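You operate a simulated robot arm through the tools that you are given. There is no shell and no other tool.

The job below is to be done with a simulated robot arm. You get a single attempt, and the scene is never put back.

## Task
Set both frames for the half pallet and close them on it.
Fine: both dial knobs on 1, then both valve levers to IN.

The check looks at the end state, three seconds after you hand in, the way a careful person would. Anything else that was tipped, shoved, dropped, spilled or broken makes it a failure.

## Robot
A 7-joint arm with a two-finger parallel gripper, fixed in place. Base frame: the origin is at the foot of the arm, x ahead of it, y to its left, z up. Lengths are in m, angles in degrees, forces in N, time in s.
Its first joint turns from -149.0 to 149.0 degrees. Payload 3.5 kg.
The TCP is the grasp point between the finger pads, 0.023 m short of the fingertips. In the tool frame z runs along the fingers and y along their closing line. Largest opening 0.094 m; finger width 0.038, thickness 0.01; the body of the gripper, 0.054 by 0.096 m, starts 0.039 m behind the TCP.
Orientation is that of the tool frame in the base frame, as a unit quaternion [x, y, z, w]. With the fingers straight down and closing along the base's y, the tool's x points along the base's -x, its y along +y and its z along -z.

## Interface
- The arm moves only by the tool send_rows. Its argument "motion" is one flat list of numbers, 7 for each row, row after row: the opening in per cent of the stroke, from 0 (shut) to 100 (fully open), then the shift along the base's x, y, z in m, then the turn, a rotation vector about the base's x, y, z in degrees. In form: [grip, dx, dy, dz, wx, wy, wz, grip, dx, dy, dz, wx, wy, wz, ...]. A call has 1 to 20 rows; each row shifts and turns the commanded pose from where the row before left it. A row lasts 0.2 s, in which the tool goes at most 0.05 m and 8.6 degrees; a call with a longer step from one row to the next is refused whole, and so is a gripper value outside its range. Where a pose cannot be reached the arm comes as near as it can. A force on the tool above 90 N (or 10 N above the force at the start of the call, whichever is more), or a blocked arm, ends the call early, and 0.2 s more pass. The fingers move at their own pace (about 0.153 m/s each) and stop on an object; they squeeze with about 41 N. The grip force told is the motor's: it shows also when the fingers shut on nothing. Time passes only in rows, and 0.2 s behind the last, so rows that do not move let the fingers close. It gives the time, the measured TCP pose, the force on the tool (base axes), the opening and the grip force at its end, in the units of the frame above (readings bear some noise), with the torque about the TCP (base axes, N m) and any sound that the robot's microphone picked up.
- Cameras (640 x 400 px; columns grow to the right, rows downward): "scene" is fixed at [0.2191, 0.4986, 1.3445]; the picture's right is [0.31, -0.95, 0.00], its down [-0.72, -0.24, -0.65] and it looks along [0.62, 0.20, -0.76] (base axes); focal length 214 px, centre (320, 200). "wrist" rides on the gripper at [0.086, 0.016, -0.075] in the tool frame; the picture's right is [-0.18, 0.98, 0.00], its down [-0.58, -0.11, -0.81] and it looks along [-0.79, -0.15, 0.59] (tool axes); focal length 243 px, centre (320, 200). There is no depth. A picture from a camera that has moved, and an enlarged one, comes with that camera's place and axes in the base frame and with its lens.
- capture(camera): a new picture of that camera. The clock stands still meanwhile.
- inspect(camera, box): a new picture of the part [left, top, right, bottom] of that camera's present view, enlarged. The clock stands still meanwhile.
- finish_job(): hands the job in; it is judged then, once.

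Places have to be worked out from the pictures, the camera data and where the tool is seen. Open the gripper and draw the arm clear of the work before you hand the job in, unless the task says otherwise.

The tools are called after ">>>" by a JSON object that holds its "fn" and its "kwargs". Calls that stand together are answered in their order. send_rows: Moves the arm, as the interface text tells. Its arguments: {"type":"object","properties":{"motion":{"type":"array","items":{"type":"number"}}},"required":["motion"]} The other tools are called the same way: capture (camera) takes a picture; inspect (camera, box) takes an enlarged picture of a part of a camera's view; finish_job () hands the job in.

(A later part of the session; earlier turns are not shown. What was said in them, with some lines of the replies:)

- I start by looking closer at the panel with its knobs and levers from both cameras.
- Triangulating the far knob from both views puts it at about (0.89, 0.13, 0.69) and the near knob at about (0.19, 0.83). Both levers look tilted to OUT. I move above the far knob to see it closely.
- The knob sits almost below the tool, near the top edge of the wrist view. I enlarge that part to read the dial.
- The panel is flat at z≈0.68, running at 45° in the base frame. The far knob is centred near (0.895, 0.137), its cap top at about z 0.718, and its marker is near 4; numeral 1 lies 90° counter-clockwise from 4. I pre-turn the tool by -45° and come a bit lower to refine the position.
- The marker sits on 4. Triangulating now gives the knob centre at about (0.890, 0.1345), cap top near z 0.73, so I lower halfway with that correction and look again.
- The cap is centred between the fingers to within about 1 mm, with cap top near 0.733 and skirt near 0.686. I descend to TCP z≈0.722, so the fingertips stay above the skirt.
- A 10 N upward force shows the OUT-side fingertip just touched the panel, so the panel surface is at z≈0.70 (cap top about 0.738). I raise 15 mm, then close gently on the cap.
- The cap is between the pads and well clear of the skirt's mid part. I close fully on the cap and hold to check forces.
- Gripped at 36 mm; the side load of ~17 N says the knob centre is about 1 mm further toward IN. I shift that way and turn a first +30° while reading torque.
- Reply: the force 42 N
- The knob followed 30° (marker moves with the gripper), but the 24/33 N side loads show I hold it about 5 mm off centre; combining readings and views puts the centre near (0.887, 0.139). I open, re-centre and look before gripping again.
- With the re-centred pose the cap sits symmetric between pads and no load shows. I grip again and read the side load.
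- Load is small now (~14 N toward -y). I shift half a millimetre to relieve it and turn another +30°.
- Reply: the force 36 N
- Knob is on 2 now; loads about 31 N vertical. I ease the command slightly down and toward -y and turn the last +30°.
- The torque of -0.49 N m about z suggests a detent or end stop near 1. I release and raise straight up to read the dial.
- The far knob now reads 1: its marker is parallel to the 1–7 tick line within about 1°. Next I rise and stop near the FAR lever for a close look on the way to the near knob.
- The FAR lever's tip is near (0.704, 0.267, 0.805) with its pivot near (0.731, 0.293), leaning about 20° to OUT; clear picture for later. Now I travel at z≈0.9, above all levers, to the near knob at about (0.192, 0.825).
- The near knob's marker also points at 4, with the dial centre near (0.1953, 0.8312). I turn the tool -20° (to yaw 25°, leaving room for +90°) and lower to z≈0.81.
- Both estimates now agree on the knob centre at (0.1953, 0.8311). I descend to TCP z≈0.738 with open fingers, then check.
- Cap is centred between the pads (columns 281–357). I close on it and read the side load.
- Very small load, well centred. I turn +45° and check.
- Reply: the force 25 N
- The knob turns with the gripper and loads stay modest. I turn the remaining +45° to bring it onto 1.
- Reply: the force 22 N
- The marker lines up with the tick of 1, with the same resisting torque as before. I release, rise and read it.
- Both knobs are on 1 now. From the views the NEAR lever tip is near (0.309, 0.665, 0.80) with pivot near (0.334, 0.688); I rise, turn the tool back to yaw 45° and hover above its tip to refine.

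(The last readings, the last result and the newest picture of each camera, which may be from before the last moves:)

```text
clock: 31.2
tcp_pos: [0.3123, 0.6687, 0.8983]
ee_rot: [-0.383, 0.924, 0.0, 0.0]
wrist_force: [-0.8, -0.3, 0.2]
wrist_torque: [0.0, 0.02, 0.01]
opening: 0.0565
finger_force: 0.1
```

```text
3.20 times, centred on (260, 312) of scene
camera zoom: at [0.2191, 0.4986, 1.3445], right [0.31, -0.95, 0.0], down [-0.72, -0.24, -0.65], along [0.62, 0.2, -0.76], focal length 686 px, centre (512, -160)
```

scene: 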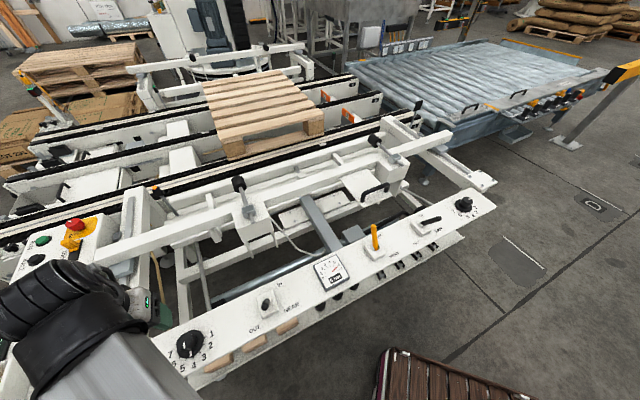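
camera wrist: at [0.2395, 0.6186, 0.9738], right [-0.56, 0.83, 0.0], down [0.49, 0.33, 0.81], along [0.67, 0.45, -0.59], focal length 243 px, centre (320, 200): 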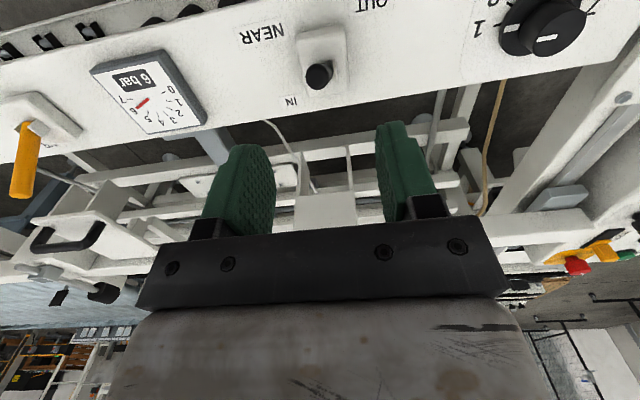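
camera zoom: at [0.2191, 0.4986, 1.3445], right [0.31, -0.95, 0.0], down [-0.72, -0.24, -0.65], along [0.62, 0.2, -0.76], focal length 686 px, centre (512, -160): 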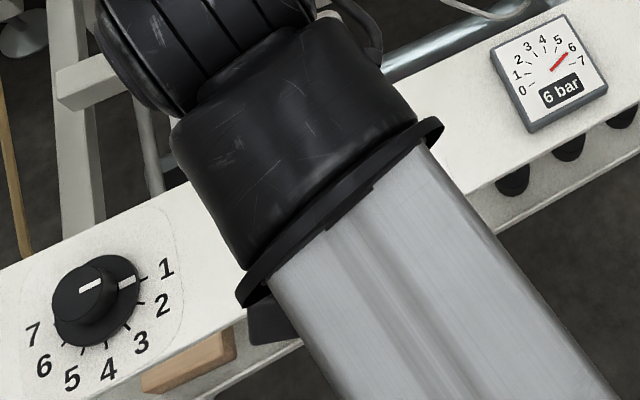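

Near knob reads 1 in the scene view too. Combining views, the NEAR lever's end is at about (0.308, 0.665, 0.809); I lower the open fingers around it (closing line along the panel) to TCP z≈0.792.

>>> {"fn": "send_rows", "kwargs": {"motion": [60, 0.0005, 0.0003, -0.03, 0, 0, 0, 60, 0.0005, 0.0003, -0.03, 0, 0, 0, 60, 0.0005, 0.0002, -0.026, 0, 0, 0, 60, 0, 0, -0.02, 0, 0, 0, 60, 0, 0, 0, 0, 0, 0]}}

>>> {"fn": "capture", "kwargs": {"camera": "wrist"}}

>>> {"fn": "capture", "kwargs": {"camera": "scene"}}

```text
clock: 32.4
tcp_pos: [0.3157, 0.6717, 0.7946]
ee_rot: [-0.384, 0.924, 0.0, 0.0]
wrist_force: [-0.6, 0.6, 0.6]
wrist_torque: [0.0, 0.02, -0.03]
opening: 0.0564
finger_force: 0.0
```

```text
taken
camera wrist: at [0.2428, 0.6206, 0.8693], right [-0.56, 0.83, 0.0], down [0.49, 0.33, 0.81], along [0.67, 0.46, -0.59], focal length 243 px, centre (320, 200)
```

wrist: 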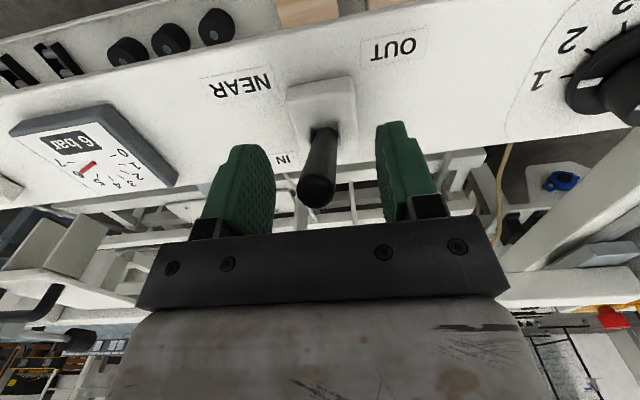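

```text
taken
```

scene: 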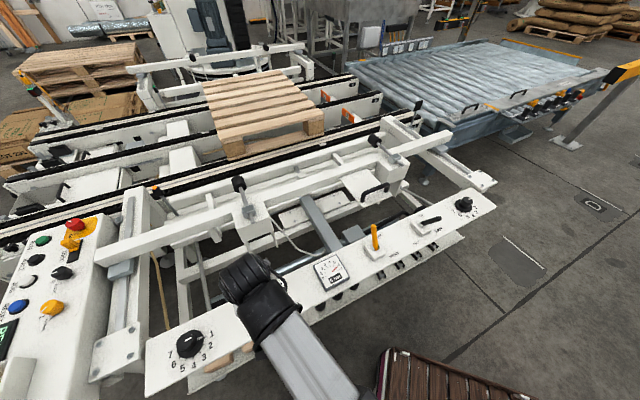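

The lever is centred between the pads. I close on it and check the load.

>>> {"fn": "send_rows", "kwargs": {"motion": [40, -0.002, -0.002, -0.002, 0, 0, 0, 25, 0, 0, 0, 0, 0, 0, 10, 0, 0, 0, 0, 0, 0, 0, 0, 0, 0, 0, 0, 0, 0, 0, 0, 0, 0, 0, 0]}}

>>> {"fn": "capture", "kwargs": {"camera": "wrist"}}

```text
clock: 33.6
tcp_pos: [0.313, 0.6669, 0.7917]
ee_rot: [-0.383, 0.924, -0.001, 0.001]
wrist_force: [11.0, -11.8, -4.4]
wrist_torque: [-0.08, 0.1, -0.03]
opening: 0.0166
finger_force: 45.1
```

```text
taken
camera wrist: at [0.2403, 0.6172, 0.8665], right [-0.56, 0.83, 0.0], down [0.49, 0.33, 0.81], along [0.67, 0.45, -0.59], focal length 243 px, centre (320, 200)
```

wrist: 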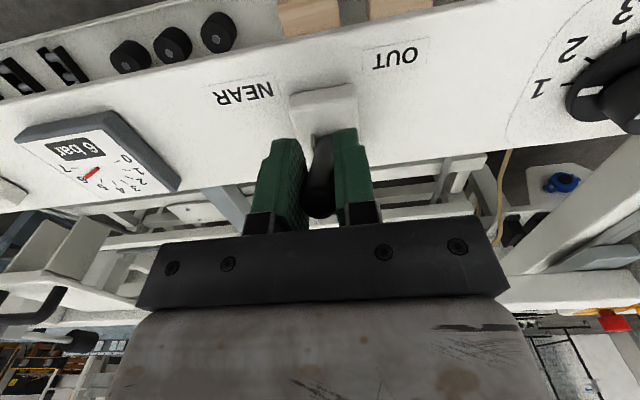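

Gripped (16.6 mm). I ease 0.6 mm toward the far end and start moving the lever along its arc toward IN.

>>> {"fn": "send_rows", "kwargs": {"motion": [0, 0.0006, -0.0006, 0, 0, 0, 0, 0, 0.005, 0.005, 0.0018, 0, 0, 0, 0, 0.005, 0.005, 0.0012, 0, 0, 0, 0, 0.005, 0.005, 0.0006, 0, 0, 0, 0, 0.005, 0.005, 0.0001, 0, 0, 0]}}

>>> {"fn": "capture", "kwargs": {"camera": "wrist"}}

```text
clock: 34.8
tcp_pos: [0.3322, 0.6853, 0.7952]
ee_rot: [-0.383, 0.924, 0.0, -0.001]
wrist_force: [-17.8, -10.1, 10.4]
wrist_torque: [-0.96, 0.7, -0.05]
opening: 0.0168
finger_force: 44.9
```

```text
taken
camera wrist: at [0.2593, 0.6357, 0.8708], right [-0.57, 0.82, 0.0], down [0.49, 0.34, 0.8], along [0.66, 0.46, -0.59], focal length 243 px, centre (320, 200)
```

wrist: 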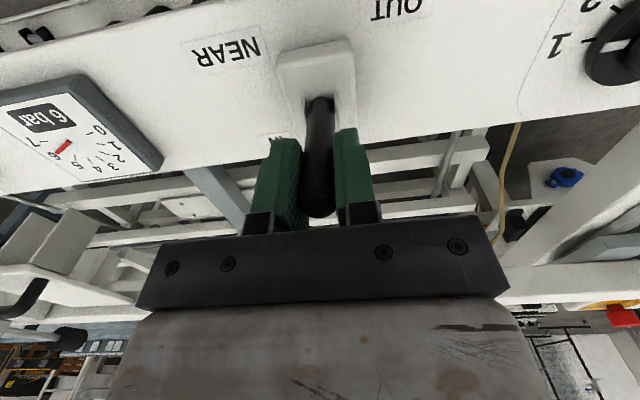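

The lever follows; now near upright with ~20 N resistance. I continue along the arc toward IN.

>>> {"fn": "send_rows", "kwargs": {"motion": [0, 0.005, 0.005, -0.0004, 0, 0, 0, 0, 0.005, 0.005, -0.0009, 0, 0, 0, 0, 0.005, 0.005, -0.0014, 0, 0, 0, 0, 0.004, 0.004, -0.0015, 0, 0, 0]}}

>>> {"fn": "capture", "kwargs": {"camera": "wrist"}}

>>> {"fn": "capture", "kwargs": {"camera": "scene"}}

```text
clock: 35.8
tcp_pos: [0.3503, 0.7038, 0.7886]
ee_rot: [-0.382, 0.924, -0.001, -0.001]
wrist_force: [-22.8, -2.7, 7.7]
wrist_torque: [-0.97, 0.75, -0.12]
opening: 0.0167
finger_force: 45.1
```

```text
taken
camera wrist: at [0.2783, 0.6548, 0.8639], right [-0.57, 0.82, 0.0], down [0.49, 0.33, 0.81], along [0.66, 0.46, -0.59], focal length 243 px, centre (320, 200)
```

wrist: 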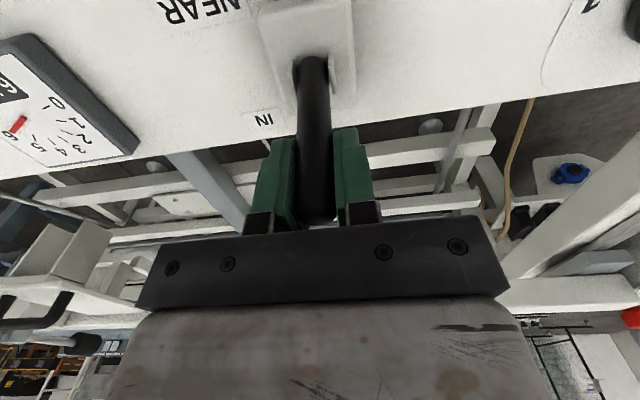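

```text
taken
```

scene: 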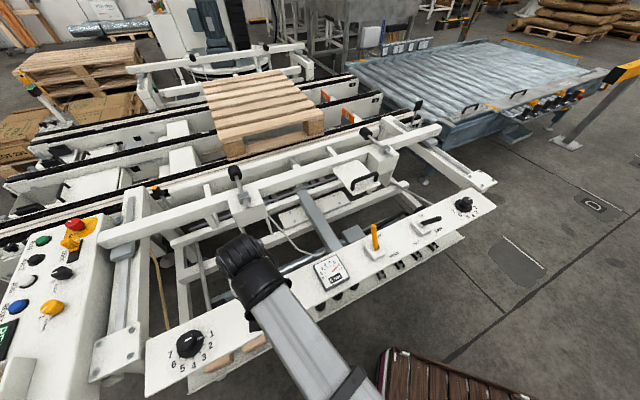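

The near frame has already begun to move in. The lever leans ~15° to IN; I push a little further to its stop.

>>> {"fn": "send_rows", "kwargs": {"motion": [0, 0.0035, 0.0035, -0.0015, 0, 0, 0, 0, 0.0035, 0.0035, -0.0018, 0, 0, 0]}}

>>> {"fn": "capture", "kwargs": {"camera": "wrist"}}

```text
clock: 36.4
tcp_pos: [0.357, 0.7116, 0.7855]
ee_rot: [-0.383, 0.924, 0.0, 0.0]
wrist_force: [-22.2, -1.8, 10.3]
wrist_torque: [-1.0, 0.82, -0.17]
opening: 0.0166
finger_force: 45.3
```

```text
taken
camera wrist: at [0.285, 0.6616, 0.861], right [-0.56, 0.83, 0.0], down [0.49, 0.33, 0.81], along [0.67, 0.46, -0.59], focal length 243 px, centre (320, 200)
```

wrist: 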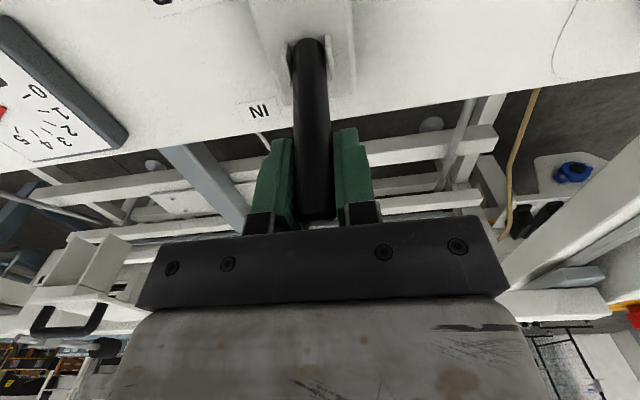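

No hard stop yet (~21° to IN). I continue gently, easing the sideways load too.

>>> {"fn": "send_rows", "kwargs": {"motion": [0, 0.003, 0.004, -0.0018, 0, 0, 0, 0, 0.003, 0.0035, -0.002, 0, 0, 0]}}

>>> {"fn": "capture", "kwargs": {"camera": "wrist"}}

>>> {"fn": "capture", "kwargs": {"camera": "scene"}}

```text
clock: 37.0
tcp_pos: [0.365, 0.7187, 0.7828]
ee_rot: [-0.382, 0.924, -0.001, 0.0]
wrist_force: [-12.9, -9.2, 4.7]
wrist_torque: [-0.79, 0.77, -0.13]
opening: 0.0171
finger_force: 45.2
```

```text
taken
camera wrist: at [0.2921, 0.669, 0.8571], right [-0.56, 0.83, 0.0], down [0.49, 0.34, 0.81], along [0.67, 0.45, -0.59], focal length 243 px, centre (320, 200)
```

wrist: 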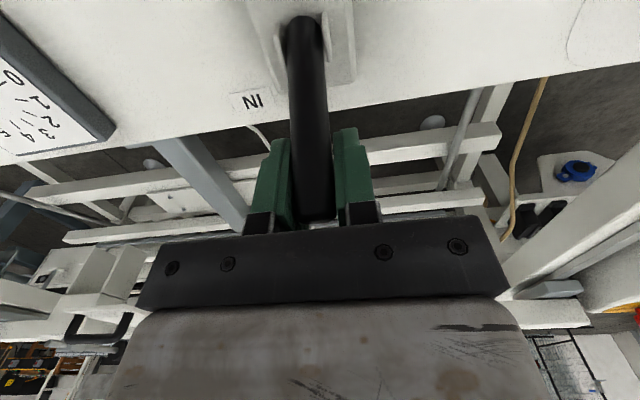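

```text
taken
```

scene: 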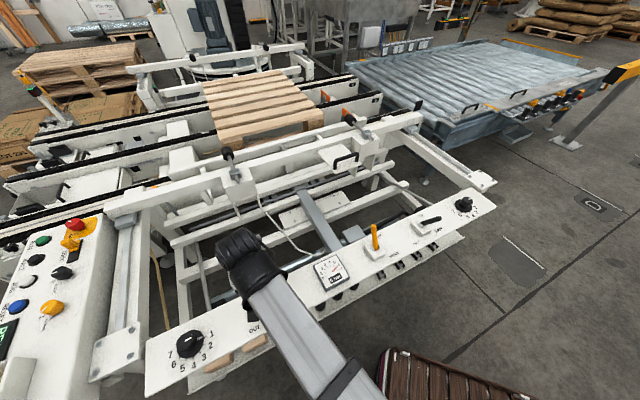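

The frame closes further as the lever moves; still only ~15 N resistance. I continue in small steps until I feel the stop.

>>> {"fn": "send_rows", "kwargs": {"motion": [0, 0.003, 0.003, -0.002, 0, 0, 0, 0, 0.002, 0.002, -0.0014, 0, 0, 0]}}

>>> {"fn": "inspect", "kwargs": {"camera": "wrist", "box": [200, 0, 440, 240]}}

```text
clock: 37.6
tcp_pos: [0.3675, 0.7224, 0.7807]
ee_rot: [-0.382, 0.924, -0.001, -0.001]
wrist_force: [-23.8, -22.9, 10.1]
wrist_torque: [0.17, -0.17, -0.02]
opening: 0.0171
finger_force: 45.1
```

```text
1.67 times, centred on (320, 120) of wrist
camera zoom: at [0.2958, 0.6725, 0.8554], right [-0.57, 0.82, 0.0], down [0.49, 0.34, 0.8], along [0.66, 0.45, -0.59], focal length 404 px, centre (320, 333)
```

zoom: 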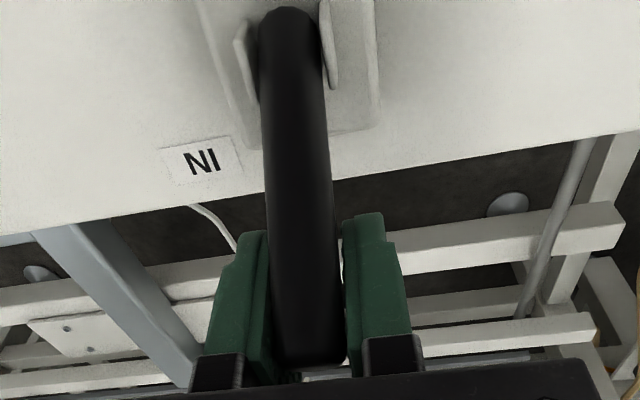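

Force along IN doubled to 33 N over a few mm and the torque changed, which looks like the stop. One more small nudge to confirm.

>>> {"fn": "send_rows", "kwargs": {"motion": [0, 0.0015, 0.0015, -0.0008, 0, 0, 0, 0, 0, 0, 0, 0, 0, 0]}}

>>> {"fn": "capture", "kwargs": {"camera": "scene"}}

```text
clock: 38.2
tcp_pos: [0.3704, 0.7246, 0.7789]
ee_rot: [-0.383, 0.924, 0.0, 0.0]
wrist_force: [-19.9, -19.0, 11.6]
wrist_torque: [0.13, -0.2, -0.02]
opening: 0.0168
finger_force: 45.3
```

```text
taken
```

scene: 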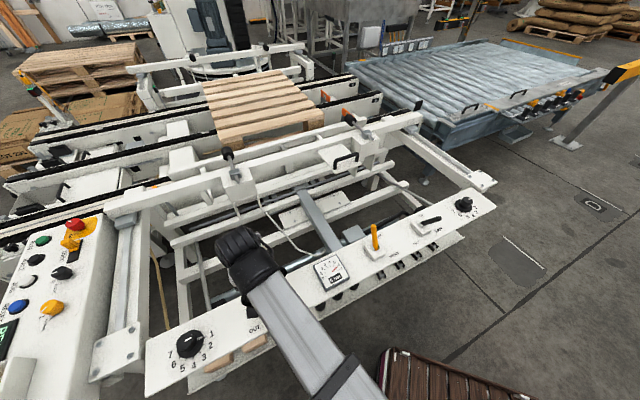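

The force did not grow further, so I release slightly without moving and look where the lever stays.

>>> {"fn": "send_rows", "kwargs": {"motion": [30, 0, 0, 0, 0, 0, 0, 50, 0, 0, 0, 0, 0, 0, 50, 0, 0, 0, 0, 0, 0]}}

>>> {"fn": "inspect", "kwargs": {"camera": "wrist", "box": [200, 0, 440, 240]}}

```text
clock: 39.0
tcp_pos: [0.3709, 0.725, 0.7774]
ee_rot: [-0.382, 0.924, 0.0, -0.001]
wrist_force: [0.2, 0.4, 0.5]
wrist_torque: [0.02, 0.0, 0.0]
opening: 0.047
finger_force: 0.0
```

```text
1.67 times, centred on (320, 120) of wrist
camera zoom: at [0.299, 0.6759, 0.853], right [-0.56, 0.83, 0.0], down [0.49, 0.33, 0.81], along [0.67, 0.46, -0.59], focal length 404 px, centre (320, 333)
```

zoom: 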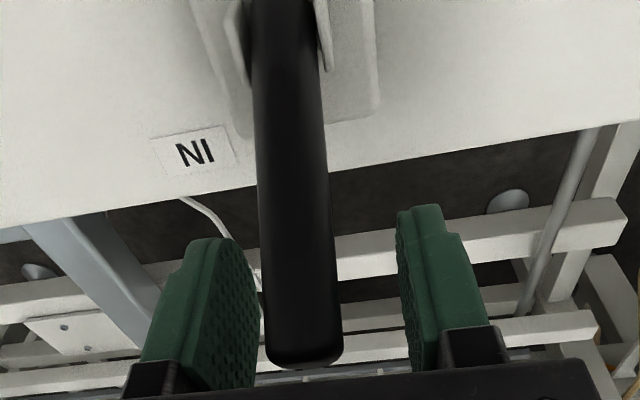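

The lever stays leaning to IN (tip near (0.370, 0.719, 0.80), mirror image of where it began). I lift straight up, clear, and travel over to the FAR lever.

>>> {"fn": "send_rows", "kwargs": {"motion": [60, 0, 0, 0.03, 0, 0, 0, 60, 0, 0, 0.045, 0, 0, 0, 60, 0, 0, 0.045, 0, 0, 0, 60, 0.026, -0.0349, 0, 0, 0, 0, 60, 0.026, -0.0349, 0, 0, 0, 0, 60, 0.026, -0.0349, 0, 0, 0, 0, 60, 0.026, -0.0349, 0, 0, 0, 0, 60, 0.026, -0.0349, 0, 0, 0, 0, 60, 0.026, -0.0349, 0, 0, 0, 0, 60, 0.026, -0.0349, 0, 0, 0, 0, 60, 0.026, -0.0349, 0, 0, 0, 0, 60, 0.026, -0.0349, 0, 0, 0, 0, 60, 0.026, -0.0349, 0, 0, 0, 0, 60, 0.026, -0.0349, 0, 0, 0, 0, 60, 0.026, -0.0349, 0, 0, 0, 0, 60, 0.026, -0.0349, 0, 0, 0, 0, 60, 0, 0, 0, 0, 0, 0]}}

>>> {"fn": "capture", "kwargs": {"camera": "wrist"}}

>>> {"fn": "capture", "kwargs": {"camera": "scene"}}

>>> {"fn": "inspect", "kwargs": {"camera": "scene", "box": [150, 260, 350, 385]}}

```text
clock: 42.6
tcp_pos: [0.7114, 0.2676, 0.8972]
ee_rot: [-0.383, 0.924, 0.001, 0.0]
wrist_force: [-0.4, 0.4, -0.1]
wrist_torque: [-0.02, 0.0, 0.02]
opening: 0.0566
finger_force: 0.1
```

```text
taken
camera wrist: at [0.6396, 0.219, 0.9722], right [-0.57, 0.82, 0.0], down [0.49, 0.33, 0.81], along [0.67, 0.46, -0.59], focal length 243 px, centre (320, 200)
```

wrist: 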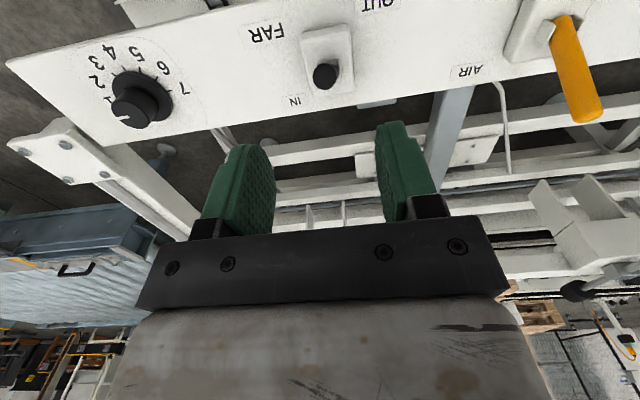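

```text
taken
```

scene: 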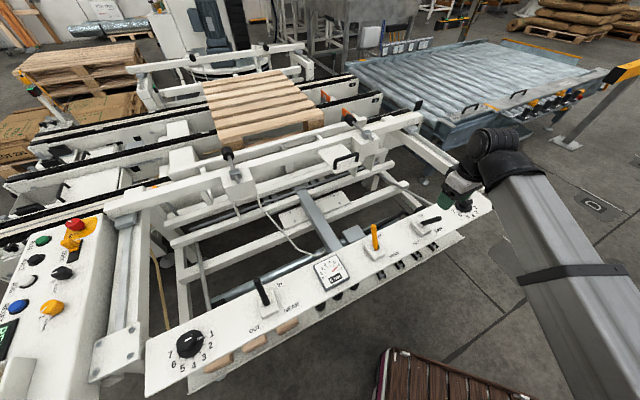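

```text
3.20 times, centred on (250, 322) of scene
camera zoom: at [0.2191, 0.4986, 1.3445], right [0.31, -0.95, 0.0], down [-0.72, -0.24, -0.65], along [0.62, 0.2, -0.76], focal length 686 px, centre (544, -192)
```

zoom: 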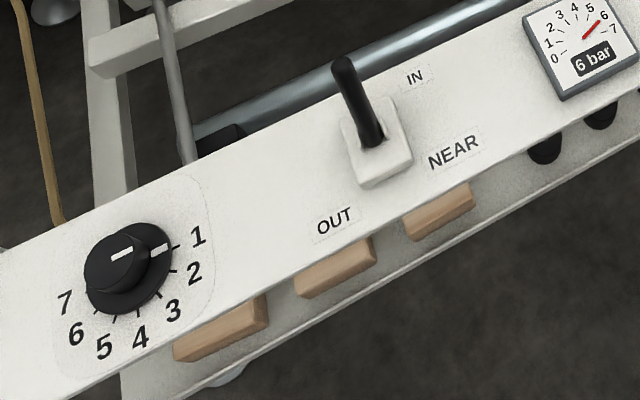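

NEAR lever clearly leans to IN, the near knob reads 1, and the near frame stands at the pallet. Now above the FAR lever; I let the arm settle one moment to get an accurate reading before descending.

>>> {"fn": "send_rows", "kwargs": {"motion": [60, 0, 0, 0, 0, 0, 0, 60, 0, 0, 0, 0, 0, 0]}}

>>> {"fn": "inspect", "kwargs": {"camera": "wrist", "box": [200, 0, 440, 150]}}

```text
clock: 43.2
tcp_pos: [0.7125, 0.2693, 0.8973]
ee_rot: [-0.382, 0.924, 0.0, 0.0]
wrist_force: [-0.1, -0.6, -0.2]
wrist_torque: [0.0, 0.02, -0.03]
opening: 0.0563
finger_force: 0.2
```

```text
2.67 times, centred on (320, 75) of wrist
camera zoom: at [0.6393, 0.2193, 0.9723], right [-0.56, 0.83, 0.0], down [0.49, 0.33, 0.81], along [0.67, 0.46, -0.59], focal length 647 px, centre (320, 533)
```

zoom: 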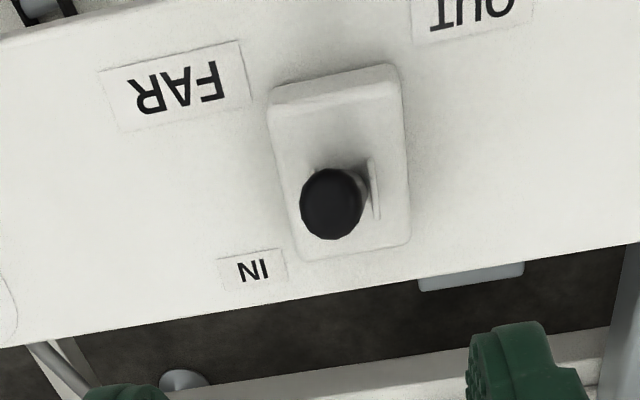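

The FAR lever looks like the NEAR one did, just 3.6 mm further along the picture's right. I descend around it with that correction.

>>> {"fn": "send_rows", "kwargs": {"motion": [60, -0.0006, 0.0004, -0.03, 0, 0, 0, 60, -0.0006, 0.0004, -0.03, 0, 0, 0, 60, -0.0006, 0.0003, -0.028, 0, 0, 0, 60, 0, 0, -0.02, 0, 0, 0, 60, 0, 0, 0, 0, 0, 0]}}

>>> {"fn": "capture", "kwargs": {"camera": "wrist"}}

```text
clock: 44.4
tcp_pos: [0.7074, 0.2735, 0.7878]
ee_rot: [-0.383, 0.924, 0.0, 0.0]
wrist_force: [0.0, 0.2, 0.3]
wrist_torque: [0.04, 0.02, 0.04]
opening: 0.0565
finger_force: 0.1
```

```text
taken
camera wrist: at [0.6357, 0.2233, 0.8627], right [-0.56, 0.83, 0.0], down [0.49, 0.33, 0.81], along [0.67, 0.46, -0.59], focal length 243 px, centre (320, 200)
```

wrist: 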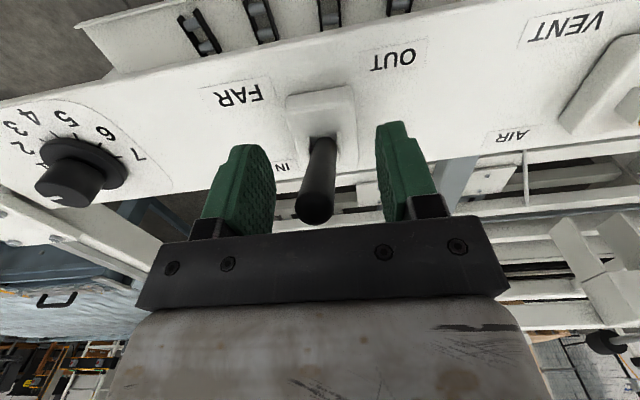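

The lever is between the pads, about 2 mm toward the far end. I shift 2 mm that way and close on it.

>>> {"fn": "send_rows", "kwargs": {"motion": [60, 0.0013, -0.0016, 0, 0, 0, 0, 40, 0, 0, 0, 0, 0, 0, 25, 0, 0, 0, 0, 0, 0, 10, 0, 0, 0, 0, 0, 0, 0, 0, 0, 0, 0, 0, 0, 0, 0, 0, 0, 0, 0, 0]}}

>>> {"fn": "capture", "kwargs": {"camera": "wrist"}}

```text
clock: 45.8
tcp_pos: [0.7094, 0.2709, 0.7893]
ee_rot: [-0.383, 0.924, -0.001, 0.0]
wrist_force: [2.4, -3.2, 0.2]
wrist_torque: [-0.03, -0.05, -0.04]
opening: 0.0168
finger_force: 45.0
```

```text
taken
camera wrist: at [0.6367, 0.2215, 0.8638], right [-0.56, 0.83, 0.0], down [0.49, 0.33, 0.81], along [0.67, 0.46, -0.59], focal length 243 px, centre (320, 200)
```

wrist: 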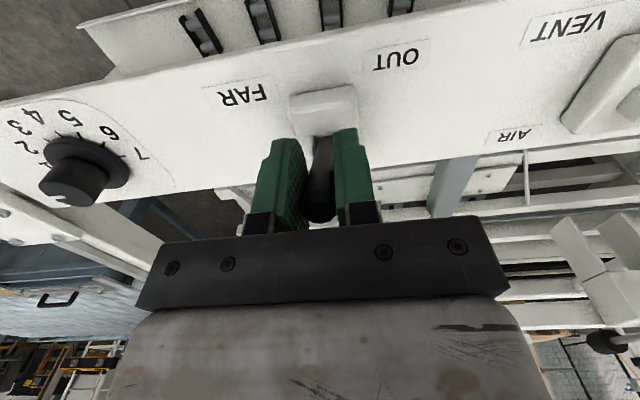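

Gripped with almost no load. I move it along the same arc as the NEAR lever, first part.

>>> {"fn": "send_rows", "kwargs": {"motion": [0, 0.005, 0.005, 0.0018, 0, 0, 0, 0, 0.005, 0.005, 0.0012, 0, 0, 0, 0, 0.005, 0.005, 0.0006, 0, 0, 0, 0, 0.005, 0.005, 0.0001, 0, 0, 0, 0, 0.005, 0.005, -0.0004, 0, 0, 0, 0, 0.005, 0.005, -0.0009, 0, 0, 0]}}

>>> {"fn": "capture", "kwargs": {"camera": "wrist"}}

>>> {"fn": "capture", "kwargs": {"camera": "scene"}}

```text
clock: 47.2
tcp_pos: [0.7372, 0.3004, 0.7942]
ee_rot: [-0.382, 0.924, -0.001, 0.001]
wrist_force: [5.6, -27.6, 17.2]
wrist_torque: [-0.23, 1.39, 0.15]
opening: 0.0171
finger_force: 45.0
```

```text
taken
camera wrist: at [0.6659, 0.2509, 0.8683], right [-0.56, 0.83, 0.0], down [0.49, 0.34, 0.81], along [0.67, 0.45, -0.59], focal length 243 px, centre (320, 200)
```

wrist: 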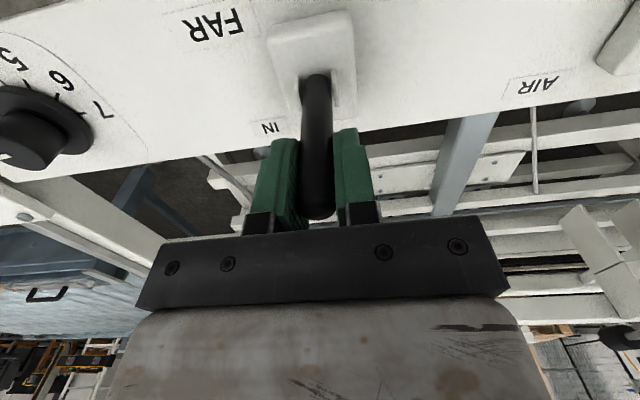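

```text
taken
```

scene: 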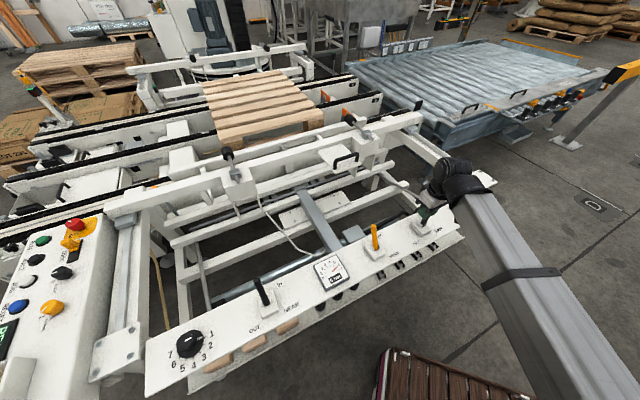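

The lever follows, slightly past upright, with 23 N of side load toward the far end. I ease 1.3 mm that way and continue toward IN.

>>> {"fn": "send_rows", "kwargs": {"motion": [0, 0.0058, 0.0042, -0.0014, 0, 0, 0, 0, 0.0045, 0.0035, -0.0015, 0, 0, 0, 0, 0.0035, 0.0035, -0.0015, 0, 0, 0, 0, 0.0035, 0.0035, -0.0018, 0, 0, 0, 0, 0.0035, 0.0035, -0.0018, 0, 0, 0]}}

>>> {"fn": "capture", "kwargs": {"camera": "wrist"}}

>>> {"fn": "capture", "kwargs": {"camera": "scene"}}

```text
clock: 48.4
tcp_pos: [0.7586, 0.3202, 0.7855]
ee_rot: [-0.383, 0.924, 0.002, 0.0]
wrist_force: [-15.8, -7.4, 4.5]
wrist_torque: [-1.01, 0.68, -0.03]
opening: 0.0166
finger_force: 45.0
```

```text
taken
camera wrist: at [0.6863, 0.2707, 0.8612], right [-0.57, 0.82, 0.0], down [0.49, 0.33, 0.81], along [0.66, 0.46, -0.59], focal length 243 px, centre (320, 200)
```

wrist: 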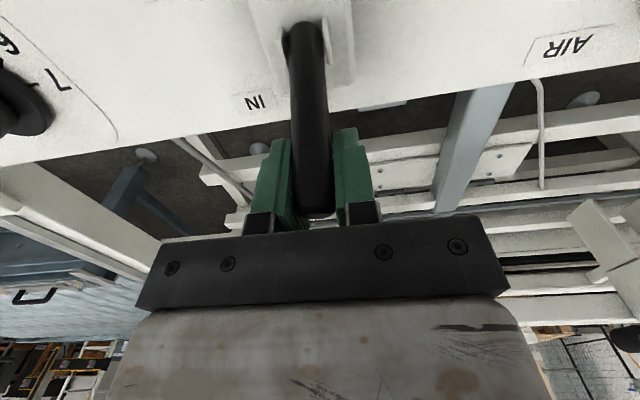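

```text
taken
```

scene: 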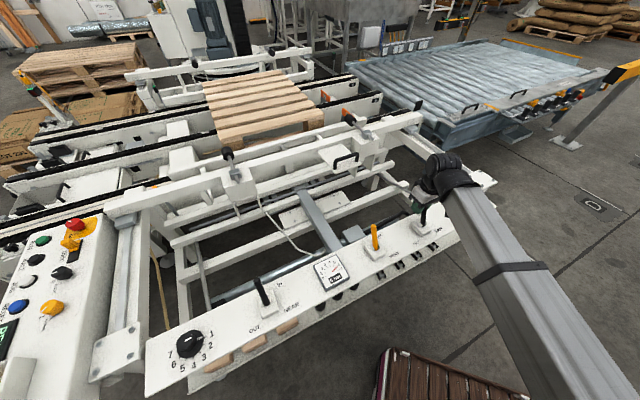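

The far frame is moving toward the pallet too. I continue to the lever's IN stop.

>>> {"fn": "send_rows", "kwargs": {"motion": [0, 0.0035, 0.0035, -0.002, 0, 0, 0, 0, 0.003, 0.003, -0.002, 0, 0, 0, 0, 0.003, 0.003, -0.0018, 0, 0, 0]}}

>>> {"fn": "inspect", "kwargs": {"camera": "wrist", "box": [200, 0, 440, 240]}}

```text
clock: 49.2
tcp_pos: [0.7664, 0.3287, 0.78]
ee_rot: [-0.383, 0.924, 0.001, -0.001]
wrist_force: [-25.6, -16.1, 14.4]
wrist_torque: [0.03, -0.24, -0.09]
opening: 0.0167
finger_force: 45.1
```

```text
1.67 times, centred on (320, 120) of wrist
camera zoom: at [0.6947, 0.2793, 0.8552], right [-0.56, 0.83, 0.0], down [0.49, 0.33, 0.8], along [0.66, 0.45, -0.59], focal length 404 px, centre (320, 333)
```

zoom: 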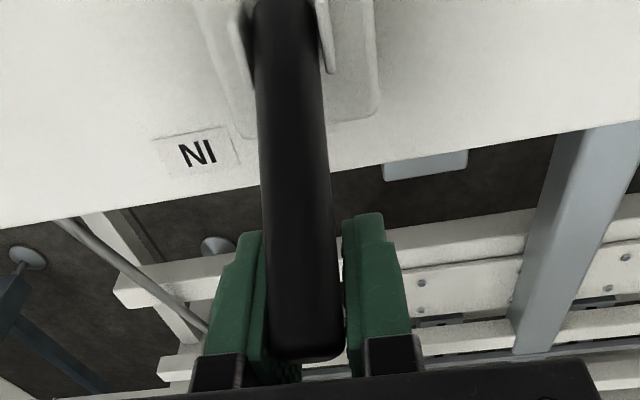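

Same stop signature as with the NEAR lever. One small nudge, then I open and rise straight up.

>>> {"fn": "send_rows", "kwargs": {"motion": [0, 0.0015, 0.0015, -0.0008, 0, 0, 0, 0, 0, 0, 0, 0, 0, 0, 30, 0, 0, 0, 0, 0, 0, 60, 0, 0, 0, 0, 0, 0, 60, 0, 0, 0, 0, 0, 0]}}

>>> {"fn": "inspect", "kwargs": {"camera": "wrist", "box": [200, 0, 440, 240]}}

```text
clock: 50.4
tcp_pos: [0.7699, 0.3307, 0.7783]
ee_rot: [-0.382, 0.924, 0.0, 0.0]
wrist_force: [0.2, 0.9, 0.2]
wrist_torque: [0.02, -0.02, 0.01]
opening: 0.0562
finger_force: 0.1
```

```text
1.67 times, centred on (320, 120) of wrist
camera zoom: at [0.6977, 0.2813, 0.8533], right [-0.56, 0.83, 0.0], down [0.49, 0.33, 0.81], along [0.67, 0.46, -0.59], focal length 404 px, centre (320, 333)
```

zoom: 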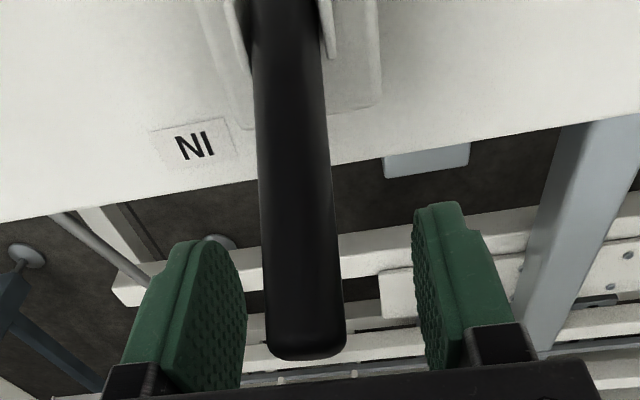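

The FAR lever stays at IN, free between the pads. I rise straight up and draw back toward the robot, clear of the panel.

>>> {"fn": "send_rows", "kwargs": {"motion": [60, 0, 0, 0.03, 0, 0, 0, 60, 0, 0, 0.045, 0, 0, 0, 60, 0, 0, 0.045, 0, 0, 0, 80, 0, 0, 0.045, 0, 0, 0, 100, 0, -0.03, 0.03, 0, 0, 0, 100, -0.01, -0.04, 0.02, 0, 0, 0, 100, -0.01, -0.04, 0.02, 0, 0, 0, 100, -0.01, -0.04, 0.02, 0, 0, 0, 100, -0.01, -0.04, 0, 0, 0, 0, 100, -0.01, -0.04, 0, 0, 0, 0, 100, -0.01, -0.04, 0, 0, 0, 0, 100, -0.01, -0.04, 0, 0, 0, 0, 100, 0, 0, 0, 0, 0, 0]}}

>>> {"fn": "capture", "kwargs": {"camera": "scene"}}

>>> {"fn": "inspect", "kwargs": {"camera": "scene", "box": [340, 170, 510, 280]}}

>>> {"fn": "inspect", "kwargs": {"camera": "scene", "box": [130, 260, 330, 385]}}

>>> {"fn": "inspect", "kwargs": {"camera": "scene", "box": [90, 30, 450, 255]}}

```text
clock: 53.2
tcp_pos: [0.7019, 0.0181, 1.032]
ee_rot: [-0.382, 0.924, 0.0, -0.001]
wrist_force: [-0.2, 0.6, -0.5]
wrist_torque: [0.0, -0.01, 0.01]
opening: 0.0941
finger_force: 0.1
```

```text
taken
```

scene: 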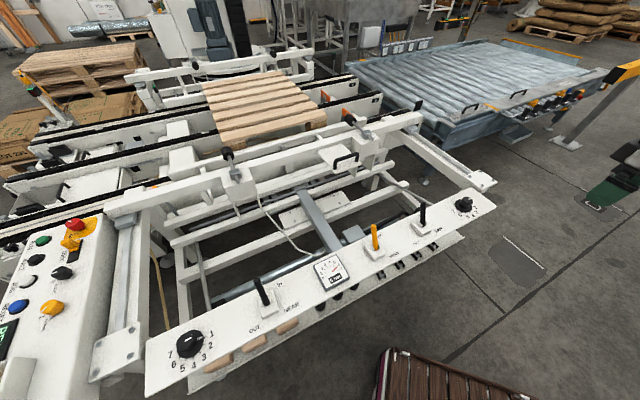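

```text
3.64 times, centred on (425, 225) of scene
camera zoom: at [0.2191, 0.4986, 1.3445], right [0.31, -0.95, 0.0], down [-0.72, -0.24, -0.65], along [0.62, 0.2, -0.76], focal length 780 px, centre (-62, 109)
```

zoom: 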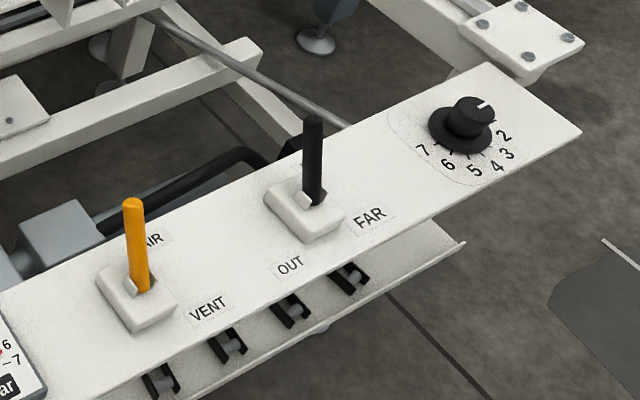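

```text
3.20 times, centred on (230, 322) of scene
camera zoom: at [0.2191, 0.4986, 1.3445], right [0.31, -0.95, 0.0], down [-0.72, -0.24, -0.65], along [0.62, 0.2, -0.76], focal length 686 px, centre (608, -192)
```

zoom: 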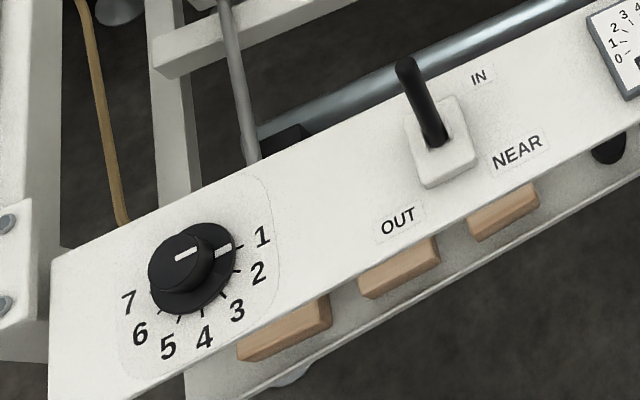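

```text
1.78 times, centred on (270, 142) of scene
camera zoom: at [0.2191, 0.4986, 1.3445], right [0.31, -0.95, 0.0], down [-0.72, -0.24, -0.65], along [0.62, 0.2, -0.76], focal length 381 px, centre (409, 302)
```

zoom: 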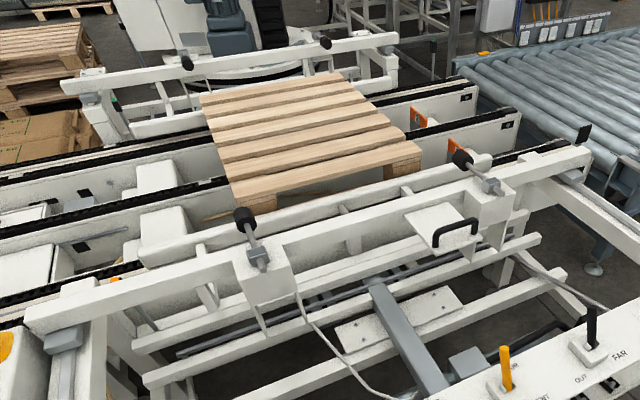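

Both levers lean to IN like the AIR lever, both knobs show 1, and the arm is clear. I let a couple of seconds pass to see whether the far frame is still moving.

>>> {"fn": "send_rows", "kwargs": {"motion": [100, 0, 0, 0, 0, 0, 0, 100, 0, 0, 0, 0, 0, 0, 100, 0, 0, 0, 0, 0, 0, 100, 0, 0, 0, 0, 0, 0, 100, 0, 0, 0, 0, 0, 0, 100, 0, 0, 0, 0, 0, 0, 100, 0, 0, 0, 0, 0, 0, 100, 0, 0, 0, 0, 0, 0, 100, 0, 0, 0, 0, 0, 0, 100, 0, 0, 0, 0, 0, 0, 100, 0, 0, 0, 0, 0, 0, 100, 0, 0, 0, 0, 0, 0]}}

>>> {"fn": "inspect", "kwargs": {"camera": "scene", "box": [90, 30, 450, 255]}}

>>> {"fn": "inspect", "kwargs": {"camera": "scene", "box": [430, 180, 510, 230]}}

>>> {"fn": "capture", "kwargs": {"camera": "wrist"}}

```text
clock: 55.8
tcp_pos: [0.7027, 0.0174, 1.0324]
ee_rot: [-0.383, 0.924, 0.0, 0.0]
wrist_force: [0.2, 0.5, 0.0]
wrist_torque: [0.02, 0.02, 0.02]
opening: 0.0938
finger_force: 0.0
```

```text
1.78 times, centred on (270, 142) of scene
camera zoom: at [0.2191, 0.4986, 1.3445], right [0.31, -0.95, 0.0], down [-0.72, -0.24, -0.65], along [0.62, 0.2, -0.76], focal length 381 px, centre (409, 302)
```

zoom: 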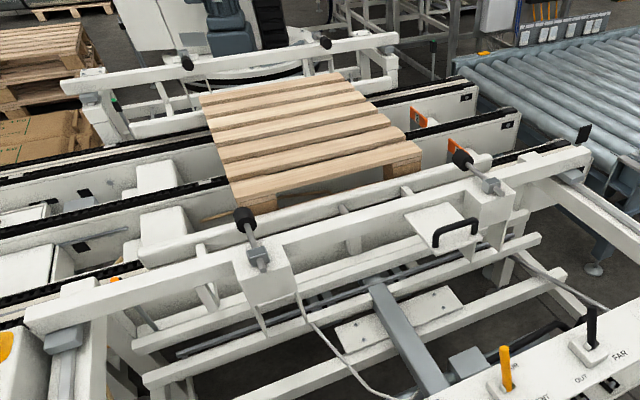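

```text
8.00 times, centred on (470, 205) of scene
camera zoom: at [0.2191, 0.4986, 1.3445], right [0.31, -0.95, 0.0], down [-0.72, -0.24, -0.65], along [0.62, 0.2, -0.76], focal length 1716 px, centre (-880, 160)
```

zoom: 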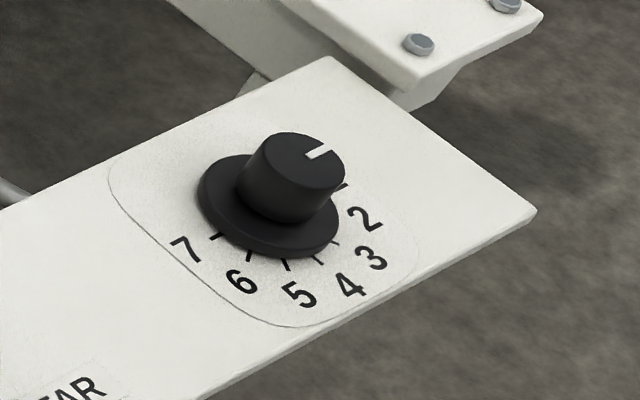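

```text
taken
camera wrist: at [0.6298, -0.032, 1.1068], right [-0.56, 0.83, 0.0], down [0.49, 0.33, 0.81], along [0.67, 0.46, -0.59], focal length 243 px, centre (320, 200)
```

wrist: 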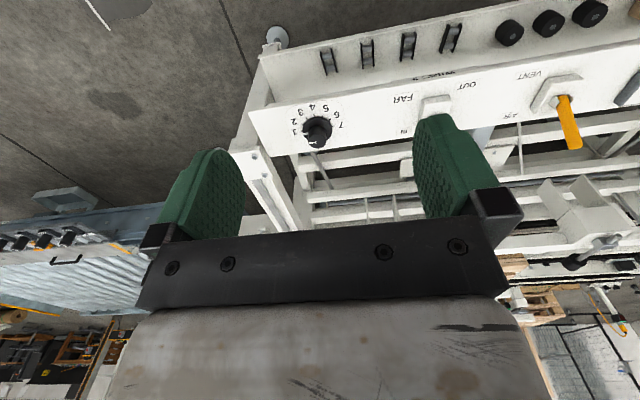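

The frames stand still now. I check more closely how the pads of both frames stand relative to the pallet.

>>> {"fn": "inspect", "kwargs": {"camera": "scene", "box": [190, 90, 370, 200]}}

>>> {"fn": "inspect", "kwargs": {"camera": "scene", "box": [120, 30, 340, 130]}}

>>> {"fn": "inspect", "kwargs": {"camera": "wrist", "box": [240, 60, 420, 180]}}

```text
3.56 times, centred on (280, 145) of scene
camera zoom: at [0.2191, 0.4986, 1.3445], right [0.31, -0.95, 0.0], down [-0.72, -0.24, -0.65], along [0.62, 0.2, -0.76], focal length 763 px, centre (462, 396)
```

zoom: 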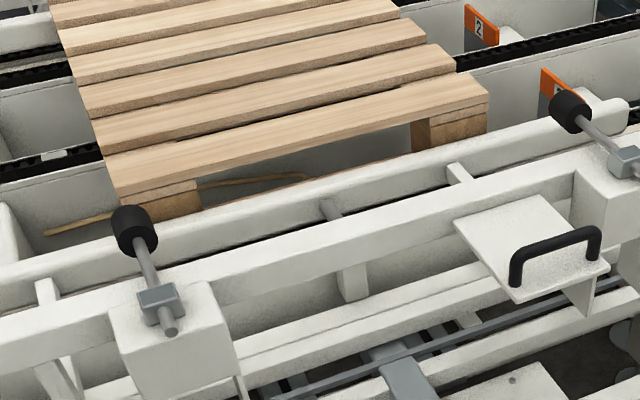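

```text
2.91 times, centred on (230, 80) of scene
camera zoom: at [0.2191, 0.4986, 1.3445], right [0.31, -0.95, 0.0], down [-0.72, -0.24, -0.65], along [0.62, 0.2, -0.76], focal length 624 px, centre (582, 549)
```

zoom: 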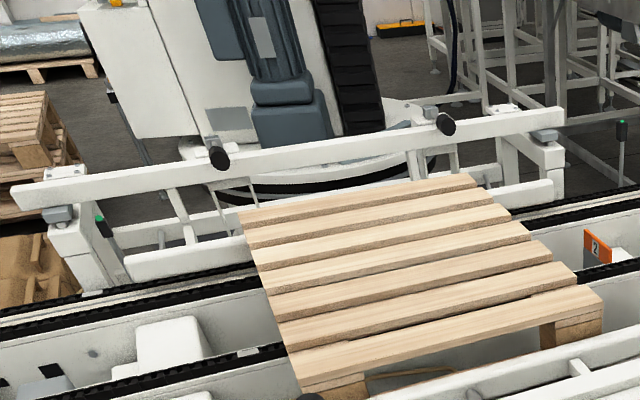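

```text
3.33 times, centred on (330, 120) of wrist
camera zoom: at [0.6298, -0.032, 1.1068], right [-0.56, 0.83, 0.0], down [0.49, 0.33, 0.81], along [0.67, 0.46, -0.59], focal length 809 px, centre (287, 467)
```

zoom: 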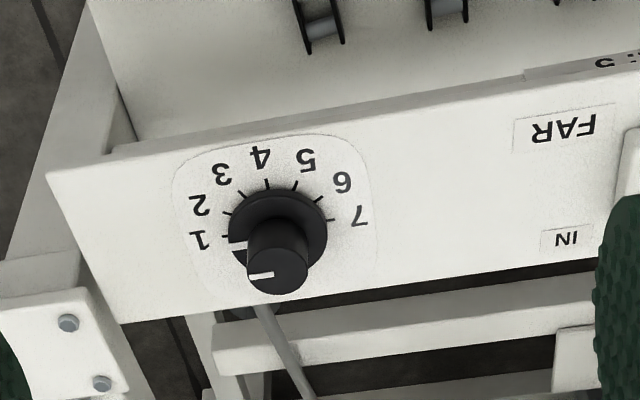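

Contact rails of both frames sit right at the pallet's edges, and the far knob's marker is on 1. There is a label strip on the panel's front edge reading "…: 5"; I look at it to be sure it agrees with the settings.

>>> {"fn": "inspect", "kwargs": {"camera": "wrist", "box": [370, 40, 530, 140]}}

>>> {"fn": "inspect", "kwargs": {"camera": "wrist", "box": [395, 60, 475, 110]}}

```text
4.00 times, centred on (450, 90) of wrist
camera zoom: at [0.6298, -0.032, 1.1068], right [-0.56, 0.83, 0.0], down [0.49, 0.33, 0.81], along [0.67, 0.46, -0.59], focal length 970 px, centre (-200, 640)
```

zoom: 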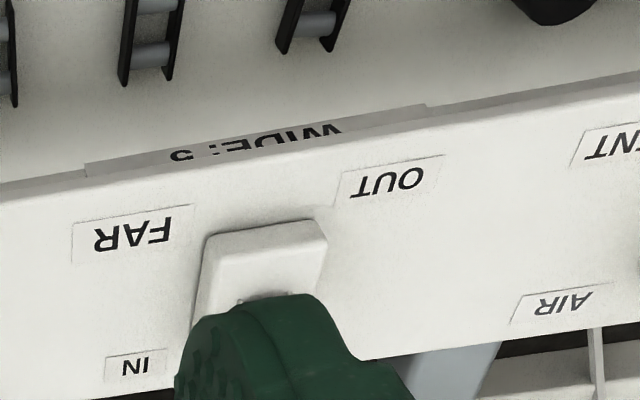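

```text
8.00 times, centred on (435, 85) of wrist
camera zoom: at [0.6298, -0.032, 1.1068], right [-0.56, 0.83, 0.0], down [0.49, 0.33, 0.81], along [0.67, 0.46, -0.59], focal length 1941 px, centre (-600, 1120)
```

zoom: 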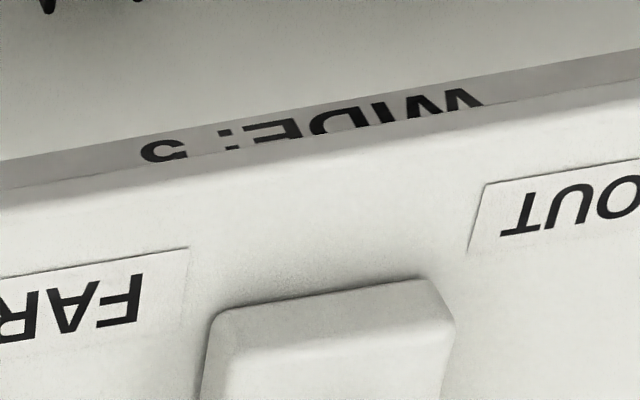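

A label below the panel edge shows "WIDE: 5", so there may be more lines for the other sizes. It costs little to read it, so I bring the wrist camera in front of the panel, well away from it, for a lower look.

>>> {"fn": "send_rows", "kwargs": {"motion": [100, -0.0184, 0.0137, -0.0357, 0, 0, 0, 100, -0.0184, 0.0137, -0.0357, 0, 0, 0, 100, -0.0184, 0.0137, -0.0357, 0, 0, 0, 100, -0.0184, 0.0137, -0.0357, 0, 0, 0, 100, -0.0184, 0.0137, -0.0357, 0, 0, 0, 100, -0.0184, 0.0137, -0.0357, 0, 0, 0, 100, -0.0184, 0.0137, -0.0257, 0, 0, 0]}}

>>> {"fn": "capture", "kwargs": {"camera": "wrist"}}

```text
clock: 57.4
tcp_pos: [0.5715, 0.1148, 0.7924]
ee_rot: [-0.383, 0.924, 0.0, 0.0]
wrist_force: [0.4, -0.1, 0.4]
wrist_torque: [-0.02, -0.01, -0.02]
opening: 0.0939
finger_force: 0.2
```

```text
taken
camera wrist: at [0.4985, 0.0656, 0.8674], right [-0.56, 0.83, 0.0], down [0.49, 0.33, 0.81], along [0.67, 0.46, -0.59], focal length 243 px, centre (320, 200)
```

wrist: 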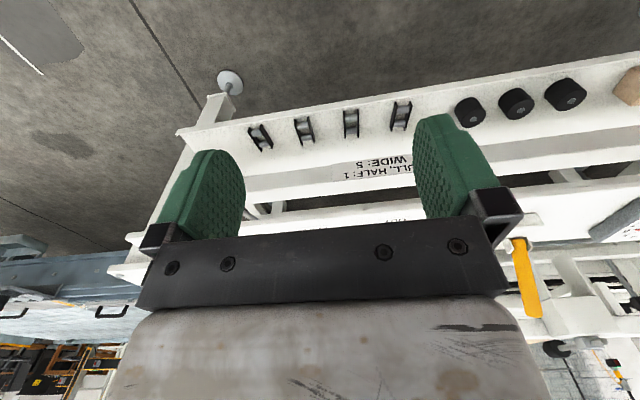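

The label seems to read "FULL, HALF: 1 / WIDE: 5", which would agree; I enlarge to confirm.

>>> {"fn": "inspect", "kwargs": {"camera": "wrist", "box": [320, 145, 430, 190]}}

```text
5.82 times, centred on (375, 168) of wrist
camera zoom: at [0.4985, 0.0656, 0.8674], right [-0.56, 0.83, 0.0], down [0.49, 0.33, 0.81], along [0.67, 0.46, -0.59], focal length 1412 px, centre (0, 389)
```

zoom: 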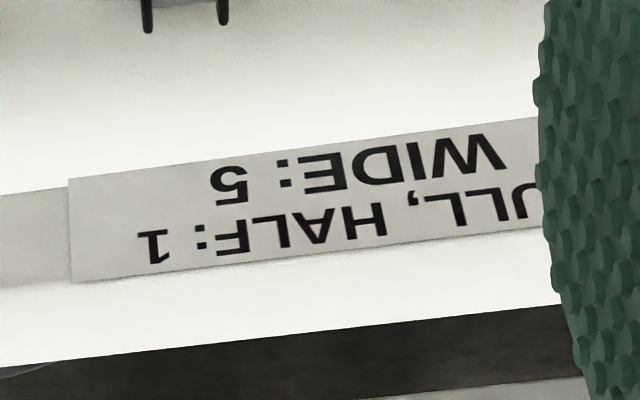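

The label says "FULL, HALF: 1", so setting 1 is right. I draw the arm back up, clear of the panel, and check the scene a last time.

>>> {"fn": "send_rows", "kwargs": {"motion": [100, 0.0, -0.01, 0.04, 0, 0, 0, 100, 0.01, -0.0137, 0.04, 0, 0, 0, 100, 0.0184, -0.0137, 0.0357, 0, 0, 0, 100, 0.0184, -0.0137, 0.0357, 0, 0, 0, 100, 0.0184, -0.0137, 0.0357, 0, 0, 0, 100, 0.0184, -0.0137, 0.0357, 0, 0, 0, 100, 0, -0.0137, 0.02, 0, 0, 0, 100, 0, 0, 0, 0, 0, 0]}}

>>> {"fn": "capture", "kwargs": {"camera": "scene"}}

>>> {"fn": "inspect", "kwargs": {"camera": "scene", "box": [150, 180, 500, 390]}}

```text
clock: 59.2
tcp_pos: [0.654, 0.0223, 1.0361]
ee_rot: [-0.382, 0.924, 0.0, 0.0]
wrist_force: [0.4, -0.4, -1.1]
wrist_torque: [-0.01, 0.02, 0.01]
opening: 0.0941
finger_force: 0.1
```

```text
taken
```

scene: 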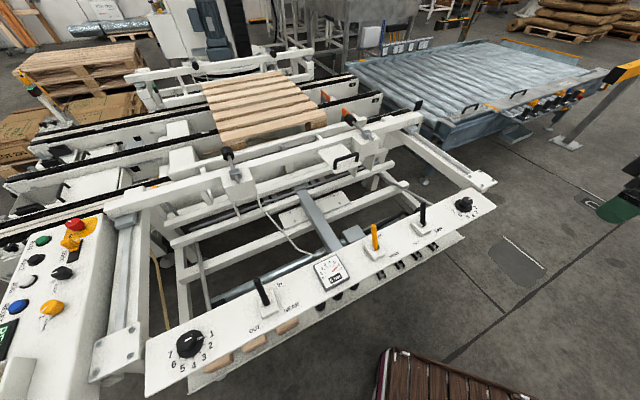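

```text
1.83 times, centred on (325, 285) of scene
camera zoom: at [0.2191, 0.4986, 1.3445], right [0.31, -0.95, 0.0], down [-0.72, -0.24, -0.65], along [0.62, 0.2, -0.76], focal length 392 px, centre (311, 45)
```

zoom: 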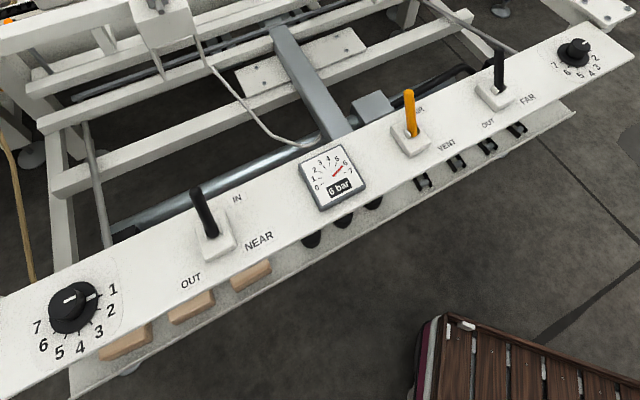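

Both knobs are on 1, both levers are at IN, the air is still at 6 bar, the frames are closed on the pallet, nothing else has been touched, and the open gripper is clear. I hand the job in.

>>> {"fn": "finish_job", "kwargs": {}}

```text
The job is handed in.
```

Both frames are set for the half pallet and closed on it, and I've handed the job in.

- **Dial knobs:** Both started on 4 and now read 1. The label under the panel edge says "FULL, HALF: 1", so the setting is right for a half pallet.
- **Valve levers:** Both went from OUT to IN, NEAR first and then FAR. I moved each one until it stopped, and both stayed there when I let go.
- **Frames:** Both moved in as their levers went over, and they had stopped moving before I handed in. The rails look to be right at the pallet's edges. That is judged from the pictures, since I couldn't measure the contact.
- **Everything else:** The air lever is still on AIR and the gauge still reads 6 bar. One fingertip touched the panel with about 10 N while I was lining up on the far knob, but nothing moved. The gripper is open and the arm is clear of the panel.
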